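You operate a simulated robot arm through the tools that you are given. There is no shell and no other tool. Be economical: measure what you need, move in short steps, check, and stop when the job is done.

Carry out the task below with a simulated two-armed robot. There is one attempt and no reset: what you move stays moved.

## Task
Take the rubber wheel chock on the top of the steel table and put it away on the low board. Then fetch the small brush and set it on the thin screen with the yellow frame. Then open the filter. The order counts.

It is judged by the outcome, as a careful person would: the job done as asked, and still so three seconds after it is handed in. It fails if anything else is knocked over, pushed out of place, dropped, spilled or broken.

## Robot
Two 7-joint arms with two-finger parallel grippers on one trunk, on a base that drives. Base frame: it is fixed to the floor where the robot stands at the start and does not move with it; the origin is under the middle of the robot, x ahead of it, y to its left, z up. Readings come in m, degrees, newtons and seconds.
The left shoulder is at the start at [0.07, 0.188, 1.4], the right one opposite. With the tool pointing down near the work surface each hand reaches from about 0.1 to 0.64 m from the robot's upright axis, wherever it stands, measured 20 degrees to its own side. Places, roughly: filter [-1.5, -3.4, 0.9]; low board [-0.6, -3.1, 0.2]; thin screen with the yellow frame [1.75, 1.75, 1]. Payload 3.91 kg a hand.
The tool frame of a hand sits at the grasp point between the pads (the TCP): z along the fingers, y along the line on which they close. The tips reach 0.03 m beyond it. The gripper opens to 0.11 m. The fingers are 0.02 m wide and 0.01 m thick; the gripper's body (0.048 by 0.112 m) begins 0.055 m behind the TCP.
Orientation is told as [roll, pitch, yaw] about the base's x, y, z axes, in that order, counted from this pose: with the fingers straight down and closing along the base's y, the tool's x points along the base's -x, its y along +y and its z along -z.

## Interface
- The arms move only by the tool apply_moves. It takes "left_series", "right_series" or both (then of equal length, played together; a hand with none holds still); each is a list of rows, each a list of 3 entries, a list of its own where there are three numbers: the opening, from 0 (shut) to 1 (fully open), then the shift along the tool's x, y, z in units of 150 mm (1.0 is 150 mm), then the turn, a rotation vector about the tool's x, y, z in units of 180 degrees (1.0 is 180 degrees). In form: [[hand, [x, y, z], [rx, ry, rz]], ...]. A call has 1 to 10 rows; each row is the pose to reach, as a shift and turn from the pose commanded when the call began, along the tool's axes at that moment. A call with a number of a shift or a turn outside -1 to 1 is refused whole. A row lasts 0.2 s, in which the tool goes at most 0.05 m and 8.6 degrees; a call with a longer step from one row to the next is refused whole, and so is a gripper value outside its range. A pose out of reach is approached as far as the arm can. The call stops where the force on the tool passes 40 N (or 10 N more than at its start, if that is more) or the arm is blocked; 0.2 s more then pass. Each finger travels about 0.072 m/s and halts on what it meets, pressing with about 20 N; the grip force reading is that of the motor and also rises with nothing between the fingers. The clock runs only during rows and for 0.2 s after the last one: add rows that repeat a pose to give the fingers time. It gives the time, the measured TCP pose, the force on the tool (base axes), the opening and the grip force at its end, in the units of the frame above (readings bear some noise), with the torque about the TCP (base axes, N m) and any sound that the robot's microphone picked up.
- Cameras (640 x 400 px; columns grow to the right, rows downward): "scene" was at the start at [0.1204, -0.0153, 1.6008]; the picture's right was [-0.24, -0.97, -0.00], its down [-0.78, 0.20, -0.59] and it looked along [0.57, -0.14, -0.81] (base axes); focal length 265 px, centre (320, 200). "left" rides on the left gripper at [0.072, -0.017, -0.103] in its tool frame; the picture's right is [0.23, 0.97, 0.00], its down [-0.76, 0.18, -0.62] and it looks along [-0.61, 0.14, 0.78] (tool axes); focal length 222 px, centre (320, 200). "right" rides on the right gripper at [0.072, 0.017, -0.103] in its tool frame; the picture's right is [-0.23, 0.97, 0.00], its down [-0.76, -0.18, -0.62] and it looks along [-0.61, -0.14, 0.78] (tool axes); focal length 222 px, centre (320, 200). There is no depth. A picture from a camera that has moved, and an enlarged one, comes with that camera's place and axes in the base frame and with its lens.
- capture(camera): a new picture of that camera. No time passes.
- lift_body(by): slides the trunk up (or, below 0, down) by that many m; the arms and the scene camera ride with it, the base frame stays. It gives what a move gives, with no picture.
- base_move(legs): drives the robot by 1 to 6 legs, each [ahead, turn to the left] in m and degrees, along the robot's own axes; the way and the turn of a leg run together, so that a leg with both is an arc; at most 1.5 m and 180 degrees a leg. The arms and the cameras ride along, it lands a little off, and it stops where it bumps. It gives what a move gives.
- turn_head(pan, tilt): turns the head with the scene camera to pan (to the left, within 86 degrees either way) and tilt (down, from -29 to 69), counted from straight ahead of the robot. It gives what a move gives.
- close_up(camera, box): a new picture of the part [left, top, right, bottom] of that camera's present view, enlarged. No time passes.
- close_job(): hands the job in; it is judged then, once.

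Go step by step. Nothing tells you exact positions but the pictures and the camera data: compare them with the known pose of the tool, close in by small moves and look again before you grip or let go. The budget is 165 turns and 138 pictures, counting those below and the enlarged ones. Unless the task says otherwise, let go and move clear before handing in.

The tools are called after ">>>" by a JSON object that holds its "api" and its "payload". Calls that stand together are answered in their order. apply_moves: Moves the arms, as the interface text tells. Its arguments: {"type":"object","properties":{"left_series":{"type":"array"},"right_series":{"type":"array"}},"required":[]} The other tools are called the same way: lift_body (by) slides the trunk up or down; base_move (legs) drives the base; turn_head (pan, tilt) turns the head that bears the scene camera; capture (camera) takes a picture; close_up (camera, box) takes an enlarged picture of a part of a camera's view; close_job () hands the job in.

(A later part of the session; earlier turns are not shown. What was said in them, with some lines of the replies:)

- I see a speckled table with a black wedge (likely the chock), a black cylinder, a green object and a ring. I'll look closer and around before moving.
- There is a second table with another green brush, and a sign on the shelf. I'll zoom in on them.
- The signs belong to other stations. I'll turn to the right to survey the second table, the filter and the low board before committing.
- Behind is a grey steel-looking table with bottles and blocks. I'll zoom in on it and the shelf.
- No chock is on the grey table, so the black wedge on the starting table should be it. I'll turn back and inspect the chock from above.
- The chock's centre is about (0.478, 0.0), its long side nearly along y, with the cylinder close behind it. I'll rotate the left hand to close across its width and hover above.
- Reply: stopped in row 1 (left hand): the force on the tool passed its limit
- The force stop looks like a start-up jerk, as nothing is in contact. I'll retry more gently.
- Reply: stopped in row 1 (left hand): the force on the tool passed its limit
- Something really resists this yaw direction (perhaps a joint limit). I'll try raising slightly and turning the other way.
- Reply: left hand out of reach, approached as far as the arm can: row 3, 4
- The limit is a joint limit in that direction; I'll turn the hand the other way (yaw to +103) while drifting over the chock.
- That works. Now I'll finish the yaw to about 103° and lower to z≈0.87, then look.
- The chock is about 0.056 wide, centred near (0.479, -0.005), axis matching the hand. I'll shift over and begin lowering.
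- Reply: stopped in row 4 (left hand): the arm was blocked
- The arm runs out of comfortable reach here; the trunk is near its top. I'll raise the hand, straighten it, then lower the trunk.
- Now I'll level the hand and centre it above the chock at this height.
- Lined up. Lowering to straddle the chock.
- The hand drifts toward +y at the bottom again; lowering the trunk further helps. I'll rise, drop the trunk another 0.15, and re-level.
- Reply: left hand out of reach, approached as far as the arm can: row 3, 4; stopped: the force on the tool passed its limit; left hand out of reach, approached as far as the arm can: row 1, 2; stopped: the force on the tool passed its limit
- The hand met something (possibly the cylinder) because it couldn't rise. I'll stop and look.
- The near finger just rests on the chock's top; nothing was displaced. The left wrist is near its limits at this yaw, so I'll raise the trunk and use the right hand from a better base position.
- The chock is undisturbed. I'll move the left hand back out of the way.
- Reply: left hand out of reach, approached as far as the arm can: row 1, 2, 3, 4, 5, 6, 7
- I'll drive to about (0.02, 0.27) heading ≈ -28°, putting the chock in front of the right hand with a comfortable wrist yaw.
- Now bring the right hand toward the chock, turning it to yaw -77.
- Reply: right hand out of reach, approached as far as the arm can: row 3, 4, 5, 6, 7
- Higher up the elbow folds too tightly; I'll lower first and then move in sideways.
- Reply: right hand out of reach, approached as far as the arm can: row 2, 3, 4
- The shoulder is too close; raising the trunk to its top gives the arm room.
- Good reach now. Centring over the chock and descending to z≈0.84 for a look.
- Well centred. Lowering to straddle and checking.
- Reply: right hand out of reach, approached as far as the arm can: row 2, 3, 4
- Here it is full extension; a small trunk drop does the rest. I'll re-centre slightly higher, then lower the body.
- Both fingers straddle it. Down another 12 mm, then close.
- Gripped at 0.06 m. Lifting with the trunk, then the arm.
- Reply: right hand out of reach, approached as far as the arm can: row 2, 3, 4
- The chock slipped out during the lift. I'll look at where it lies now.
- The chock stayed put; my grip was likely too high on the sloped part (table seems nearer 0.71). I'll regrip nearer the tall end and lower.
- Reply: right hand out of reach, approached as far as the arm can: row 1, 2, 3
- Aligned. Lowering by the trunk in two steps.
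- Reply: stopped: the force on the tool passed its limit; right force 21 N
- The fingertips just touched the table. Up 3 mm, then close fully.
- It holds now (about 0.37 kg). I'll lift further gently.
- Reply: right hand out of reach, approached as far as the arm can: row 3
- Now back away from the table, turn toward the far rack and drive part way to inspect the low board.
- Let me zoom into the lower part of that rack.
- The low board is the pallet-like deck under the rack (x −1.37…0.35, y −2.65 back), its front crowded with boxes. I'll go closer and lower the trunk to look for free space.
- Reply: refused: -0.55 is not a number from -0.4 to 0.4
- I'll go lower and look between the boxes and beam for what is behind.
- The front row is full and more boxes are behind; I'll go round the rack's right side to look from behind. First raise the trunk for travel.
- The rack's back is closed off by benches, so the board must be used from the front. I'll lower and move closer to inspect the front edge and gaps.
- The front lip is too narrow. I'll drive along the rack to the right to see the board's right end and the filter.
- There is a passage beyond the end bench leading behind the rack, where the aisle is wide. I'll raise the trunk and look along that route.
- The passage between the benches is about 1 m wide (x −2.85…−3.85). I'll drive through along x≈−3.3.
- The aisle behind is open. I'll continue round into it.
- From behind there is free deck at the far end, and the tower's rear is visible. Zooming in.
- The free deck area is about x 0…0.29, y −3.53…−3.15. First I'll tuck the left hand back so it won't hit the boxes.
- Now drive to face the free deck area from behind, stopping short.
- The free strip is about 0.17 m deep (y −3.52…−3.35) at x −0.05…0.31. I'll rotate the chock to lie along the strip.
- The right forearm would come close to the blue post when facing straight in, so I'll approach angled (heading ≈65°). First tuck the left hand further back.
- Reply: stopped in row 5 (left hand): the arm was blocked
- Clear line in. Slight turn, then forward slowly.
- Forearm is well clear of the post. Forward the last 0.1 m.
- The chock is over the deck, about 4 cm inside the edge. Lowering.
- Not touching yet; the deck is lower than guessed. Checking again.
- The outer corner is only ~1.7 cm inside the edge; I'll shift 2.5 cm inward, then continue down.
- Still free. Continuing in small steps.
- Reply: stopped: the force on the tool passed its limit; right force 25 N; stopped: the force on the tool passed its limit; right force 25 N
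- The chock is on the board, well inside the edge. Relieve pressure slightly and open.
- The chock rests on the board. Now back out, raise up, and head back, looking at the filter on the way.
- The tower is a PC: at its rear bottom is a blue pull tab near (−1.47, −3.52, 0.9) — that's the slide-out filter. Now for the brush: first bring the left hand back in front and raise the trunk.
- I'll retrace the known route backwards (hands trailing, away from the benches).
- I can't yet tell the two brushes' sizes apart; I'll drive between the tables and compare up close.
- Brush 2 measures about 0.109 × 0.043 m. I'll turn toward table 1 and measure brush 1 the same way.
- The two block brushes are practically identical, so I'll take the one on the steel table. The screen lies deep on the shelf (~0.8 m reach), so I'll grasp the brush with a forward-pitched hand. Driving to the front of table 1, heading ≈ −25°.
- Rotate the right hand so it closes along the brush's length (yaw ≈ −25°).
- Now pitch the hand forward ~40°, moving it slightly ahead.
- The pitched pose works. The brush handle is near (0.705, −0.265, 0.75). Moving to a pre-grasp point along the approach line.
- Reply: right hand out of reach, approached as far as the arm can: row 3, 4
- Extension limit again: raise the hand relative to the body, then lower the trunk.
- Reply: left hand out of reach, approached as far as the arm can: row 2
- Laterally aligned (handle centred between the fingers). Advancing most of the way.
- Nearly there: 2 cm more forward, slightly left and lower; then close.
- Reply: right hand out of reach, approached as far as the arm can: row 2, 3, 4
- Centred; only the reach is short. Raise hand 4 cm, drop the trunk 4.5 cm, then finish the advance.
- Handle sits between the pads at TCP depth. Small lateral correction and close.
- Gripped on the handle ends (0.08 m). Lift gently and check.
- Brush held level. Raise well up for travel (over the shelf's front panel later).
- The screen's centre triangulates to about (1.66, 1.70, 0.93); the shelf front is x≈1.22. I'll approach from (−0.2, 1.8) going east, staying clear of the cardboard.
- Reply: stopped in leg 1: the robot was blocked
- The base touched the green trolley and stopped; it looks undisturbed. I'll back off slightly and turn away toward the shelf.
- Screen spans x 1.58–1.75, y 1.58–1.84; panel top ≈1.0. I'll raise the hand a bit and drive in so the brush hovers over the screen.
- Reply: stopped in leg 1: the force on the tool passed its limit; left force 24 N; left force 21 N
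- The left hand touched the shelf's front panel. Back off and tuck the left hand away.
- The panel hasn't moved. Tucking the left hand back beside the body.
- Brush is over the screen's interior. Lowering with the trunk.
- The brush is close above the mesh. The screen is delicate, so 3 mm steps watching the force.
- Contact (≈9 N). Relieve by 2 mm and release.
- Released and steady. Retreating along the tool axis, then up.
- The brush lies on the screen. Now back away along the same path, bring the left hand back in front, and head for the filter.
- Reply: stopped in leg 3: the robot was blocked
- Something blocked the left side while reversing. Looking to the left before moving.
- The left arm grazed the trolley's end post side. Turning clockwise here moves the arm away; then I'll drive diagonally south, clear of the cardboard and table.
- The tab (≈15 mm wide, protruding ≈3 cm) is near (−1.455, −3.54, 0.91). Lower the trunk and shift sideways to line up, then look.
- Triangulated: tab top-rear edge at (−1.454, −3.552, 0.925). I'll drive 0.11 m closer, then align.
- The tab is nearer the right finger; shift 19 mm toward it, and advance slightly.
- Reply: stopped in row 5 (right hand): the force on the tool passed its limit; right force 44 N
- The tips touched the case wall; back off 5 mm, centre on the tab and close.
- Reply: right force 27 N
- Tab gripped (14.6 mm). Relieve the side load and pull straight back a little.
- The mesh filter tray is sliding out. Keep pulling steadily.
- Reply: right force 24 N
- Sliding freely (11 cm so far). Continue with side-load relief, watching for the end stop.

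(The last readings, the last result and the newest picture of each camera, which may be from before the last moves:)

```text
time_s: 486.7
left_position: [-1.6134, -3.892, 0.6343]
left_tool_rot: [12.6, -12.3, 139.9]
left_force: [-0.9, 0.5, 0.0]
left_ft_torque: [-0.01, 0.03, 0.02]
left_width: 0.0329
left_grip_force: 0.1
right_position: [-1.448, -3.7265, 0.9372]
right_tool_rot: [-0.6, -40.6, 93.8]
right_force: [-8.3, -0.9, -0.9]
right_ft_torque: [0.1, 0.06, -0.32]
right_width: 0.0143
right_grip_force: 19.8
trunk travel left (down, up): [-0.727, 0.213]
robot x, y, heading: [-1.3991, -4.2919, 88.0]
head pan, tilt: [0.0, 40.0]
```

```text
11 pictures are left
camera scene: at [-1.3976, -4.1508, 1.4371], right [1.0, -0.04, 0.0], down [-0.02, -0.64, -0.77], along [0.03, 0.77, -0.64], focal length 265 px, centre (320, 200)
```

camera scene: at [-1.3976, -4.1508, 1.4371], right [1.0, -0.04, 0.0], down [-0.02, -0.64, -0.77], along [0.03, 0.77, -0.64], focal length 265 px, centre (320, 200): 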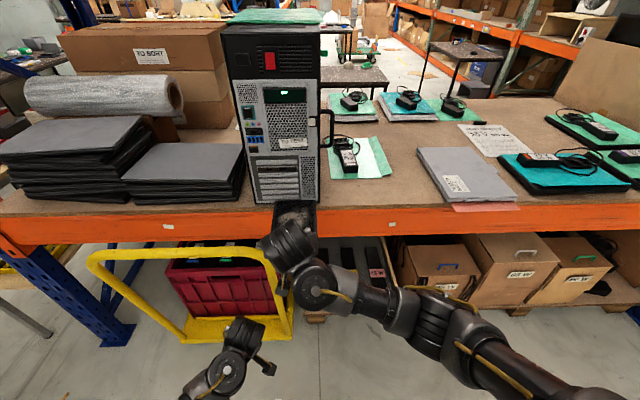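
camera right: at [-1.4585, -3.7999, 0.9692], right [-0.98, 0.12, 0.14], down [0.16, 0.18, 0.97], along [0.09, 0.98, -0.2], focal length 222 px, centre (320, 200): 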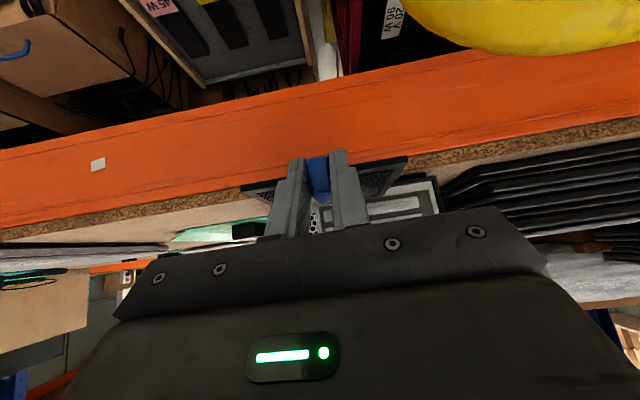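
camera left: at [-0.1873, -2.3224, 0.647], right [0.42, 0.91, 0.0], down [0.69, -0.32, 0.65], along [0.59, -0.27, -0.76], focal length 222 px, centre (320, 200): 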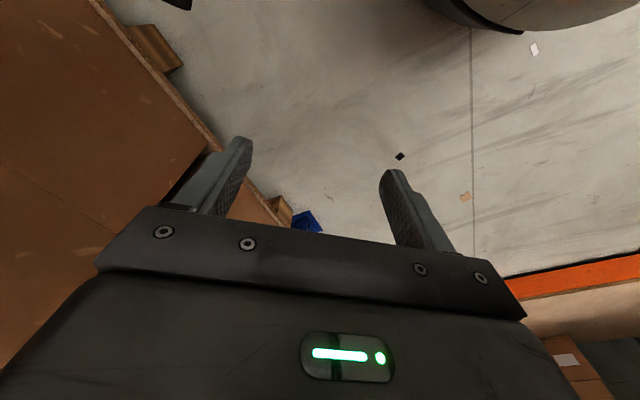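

PC in place, tray out about 16 cm. A bit further to find the stop.

>>> {"api": "apply_moves", "payload": {"right_series": [[0, [0.05, 0.01, -0.043], [0, 0, 0]], [0, [0.12, 0.012, -0.104], [0, 0, 0]], [0, [0.2, 0.015, -0.173], [0, 0, 0]], [0, [0.25, 0.015, -0.217], [0, 0, 0]]]}}

>>> {"api": "close_up", "payload": {"camera": "scene", "box": [230, 150, 380, 290]}}

```text
time_s: 487.7
left_position: [-1.6138, -3.8914, 0.6345]
left_tool_rot: [12.8, -12.5, 140.0]
left_force: [0.6, 0.0, 0.3]
left_ft_torque: [0.0, 0.01, 0.0]
left_width: 0.0329
left_grip_force: 0.0
right_position: [-1.4456, -3.7759, 0.9379]
right_tool_rot: [-0.6, -40.4, 93.6]
right_force: [0.0, -0.2, -0.4]
right_ft_torque: [0.01, -0.02, 0.02]
right_width: 0.0
right_grip_force: 20.5
trunk travel left (down, up): [-0.727, 0.213]
robot x, y, heading: [-1.4021, -4.2904, 87.9]
head pan, tilt: [0.0, 40.0]
```

```text
2.86 times, centred on (305, 220) of scene
camera zoom: at [-1.3959, -4.1507, 1.4372], right [1.0, -0.04, 0.0], down [-0.02, -0.64, -0.77], along [0.03, 0.77, -0.64], focal length 758 px, centre (363, 143)
```

zoom: 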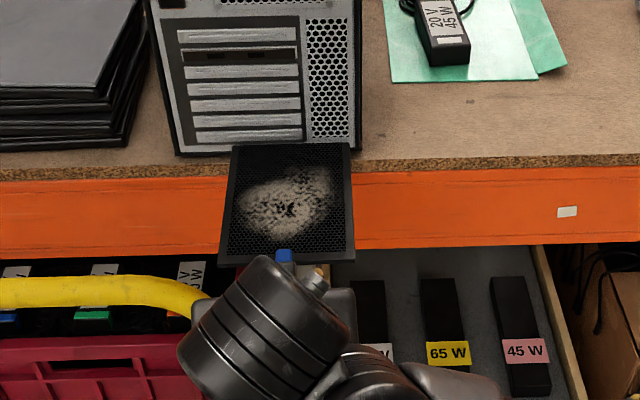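

The tray reached its end stop (the tab slipped out of the grip at full travel) and stays open and level. Retreat clear and check.

>>> {"api": "apply_moves", "payload": {"right_series": [[0, [0.1, 0, -0.087], [0, 0, 0]], [0, [0.2, 0, -0.173], [0, 0, 0]], [0, [0.3, 0, -0.26], [0, 0, 0]]]}}

>>> {"api": "base_move", "payload": {"legs": [[-0.2, 0]]}}

>>> {"api": "capture", "payload": {"camera": "scene"}}

>>> {"api": "close_up", "payload": {"camera": "scene", "box": [220, 100, 400, 260]}}

```text
time_s: 488.5
left_position: [-1.6128, -3.8923, 0.6342]
left_tool_rot: [12.5, -12.5, 140.0]
left_force: [0.1, 0.3, 0.2]
left_ft_torque: [0.01, -0.01, -0.03]
left_width: 0.0327
left_grip_force: 0.0
right_position: [-1.442, -3.8344, 0.939]
right_tool_rot: [-0.5, -40.6, 93.5]
right_force: [-0.3, 0.2, -0.3]
right_ft_torque: [0.0, 0.0, -0.02]
right_width: 0.0
right_grip_force: 20.0
trunk travel left (down, up): [-0.727, 0.213]
robot x, y, heading: [-1.3987, -4.2888, 87.7]
head pan, tilt: [0.0, 40.0]
```

```text
time_s: 490.1
left_position: [-1.6214, -4.0932, 0.6349]
left_tool_rot: [12.7, -12.6, 140.1]
left_force: [0.4, 0.3, -0.2]
left_ft_torque: [0.0, 0.01, 0.02]
left_width: 0.033
left_grip_force: 0.0
right_position: [-1.4506, -4.0367, 0.9386]
right_tool_rot: [-0.5, -40.6, 93.7]
right_force: [-0.2, -1.4, -0.2]
right_ft_torque: [0.0, 0.0, -0.01]
right_width: 0.0
right_grip_force: 19.5
trunk travel left (down, up): [-0.727, 0.213]
robot x, y, heading: [-1.4101, -4.4867, 88.2]
head pan, tilt: [0.0, 40.0]
```

```text
9 pictures are left
camera scene: at [-1.4032, -4.3525, 1.4373], right [1.0, -0.03, 0.0], down [-0.02, -0.64, -0.77], along [0.03, 0.77, -0.64], focal length 265 px, centre (320, 200)
```

scene: 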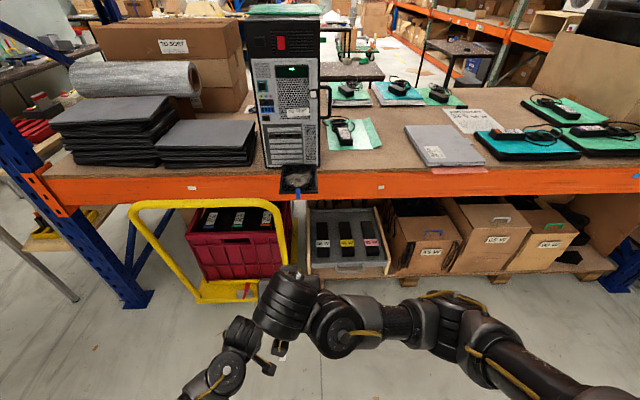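

```text
2.50 times, centred on (310, 180) of scene
camera zoom: at [-1.4032, -4.3525, 1.4373], right [1.0, -0.03, 0.0], down [-0.02, -0.64, -0.77], along [0.03, 0.77, -0.64], focal length 663 px, centre (345, 250)
```

zoom: 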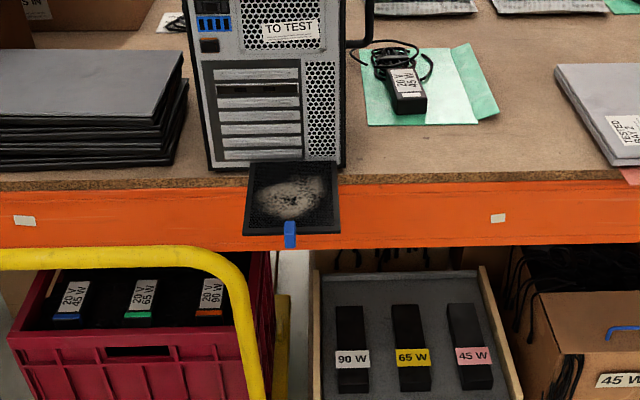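

The filter tray is fully out and level, the PC hasn't moved and the hands are clear. I'm handing in.

>>> {"api": "close_job", "payload": {}}

```text
The job is handed in.
```

I did all three in order and handed the job in: the chock is on the low board, the brush is on the yellow-framed screen, and the PC's slide-out filter is pulled open. I have not seen the verdict.

- **Chock:** It slipped out of the gripper on the first lift and settled back on the table. I regripped it, and it now stands on the rear strip of the board, because boxes fill the front.
- **Brush:** There are two practically identical block brushes. I took the one on the steel table.
- **Trolley:** The base bumped the green trolley once. Later the robot was blocked while reversing beside it, probably by the left arm against its end post. I saw no damage, but I did not check that it stayed exactly in place.
- **Shelf panel:** The left hand pressed the shelf's front panel. I measured the panel afterwards and it had not moved.
- **Filter:** The fingertips pressed the PC case at about 40 N before gripping the blue tab. At the end of the pull the tab slipped from the grip, which I took as the tray's end stop. The tray stayed out and level, and the PC did not visibly shift.
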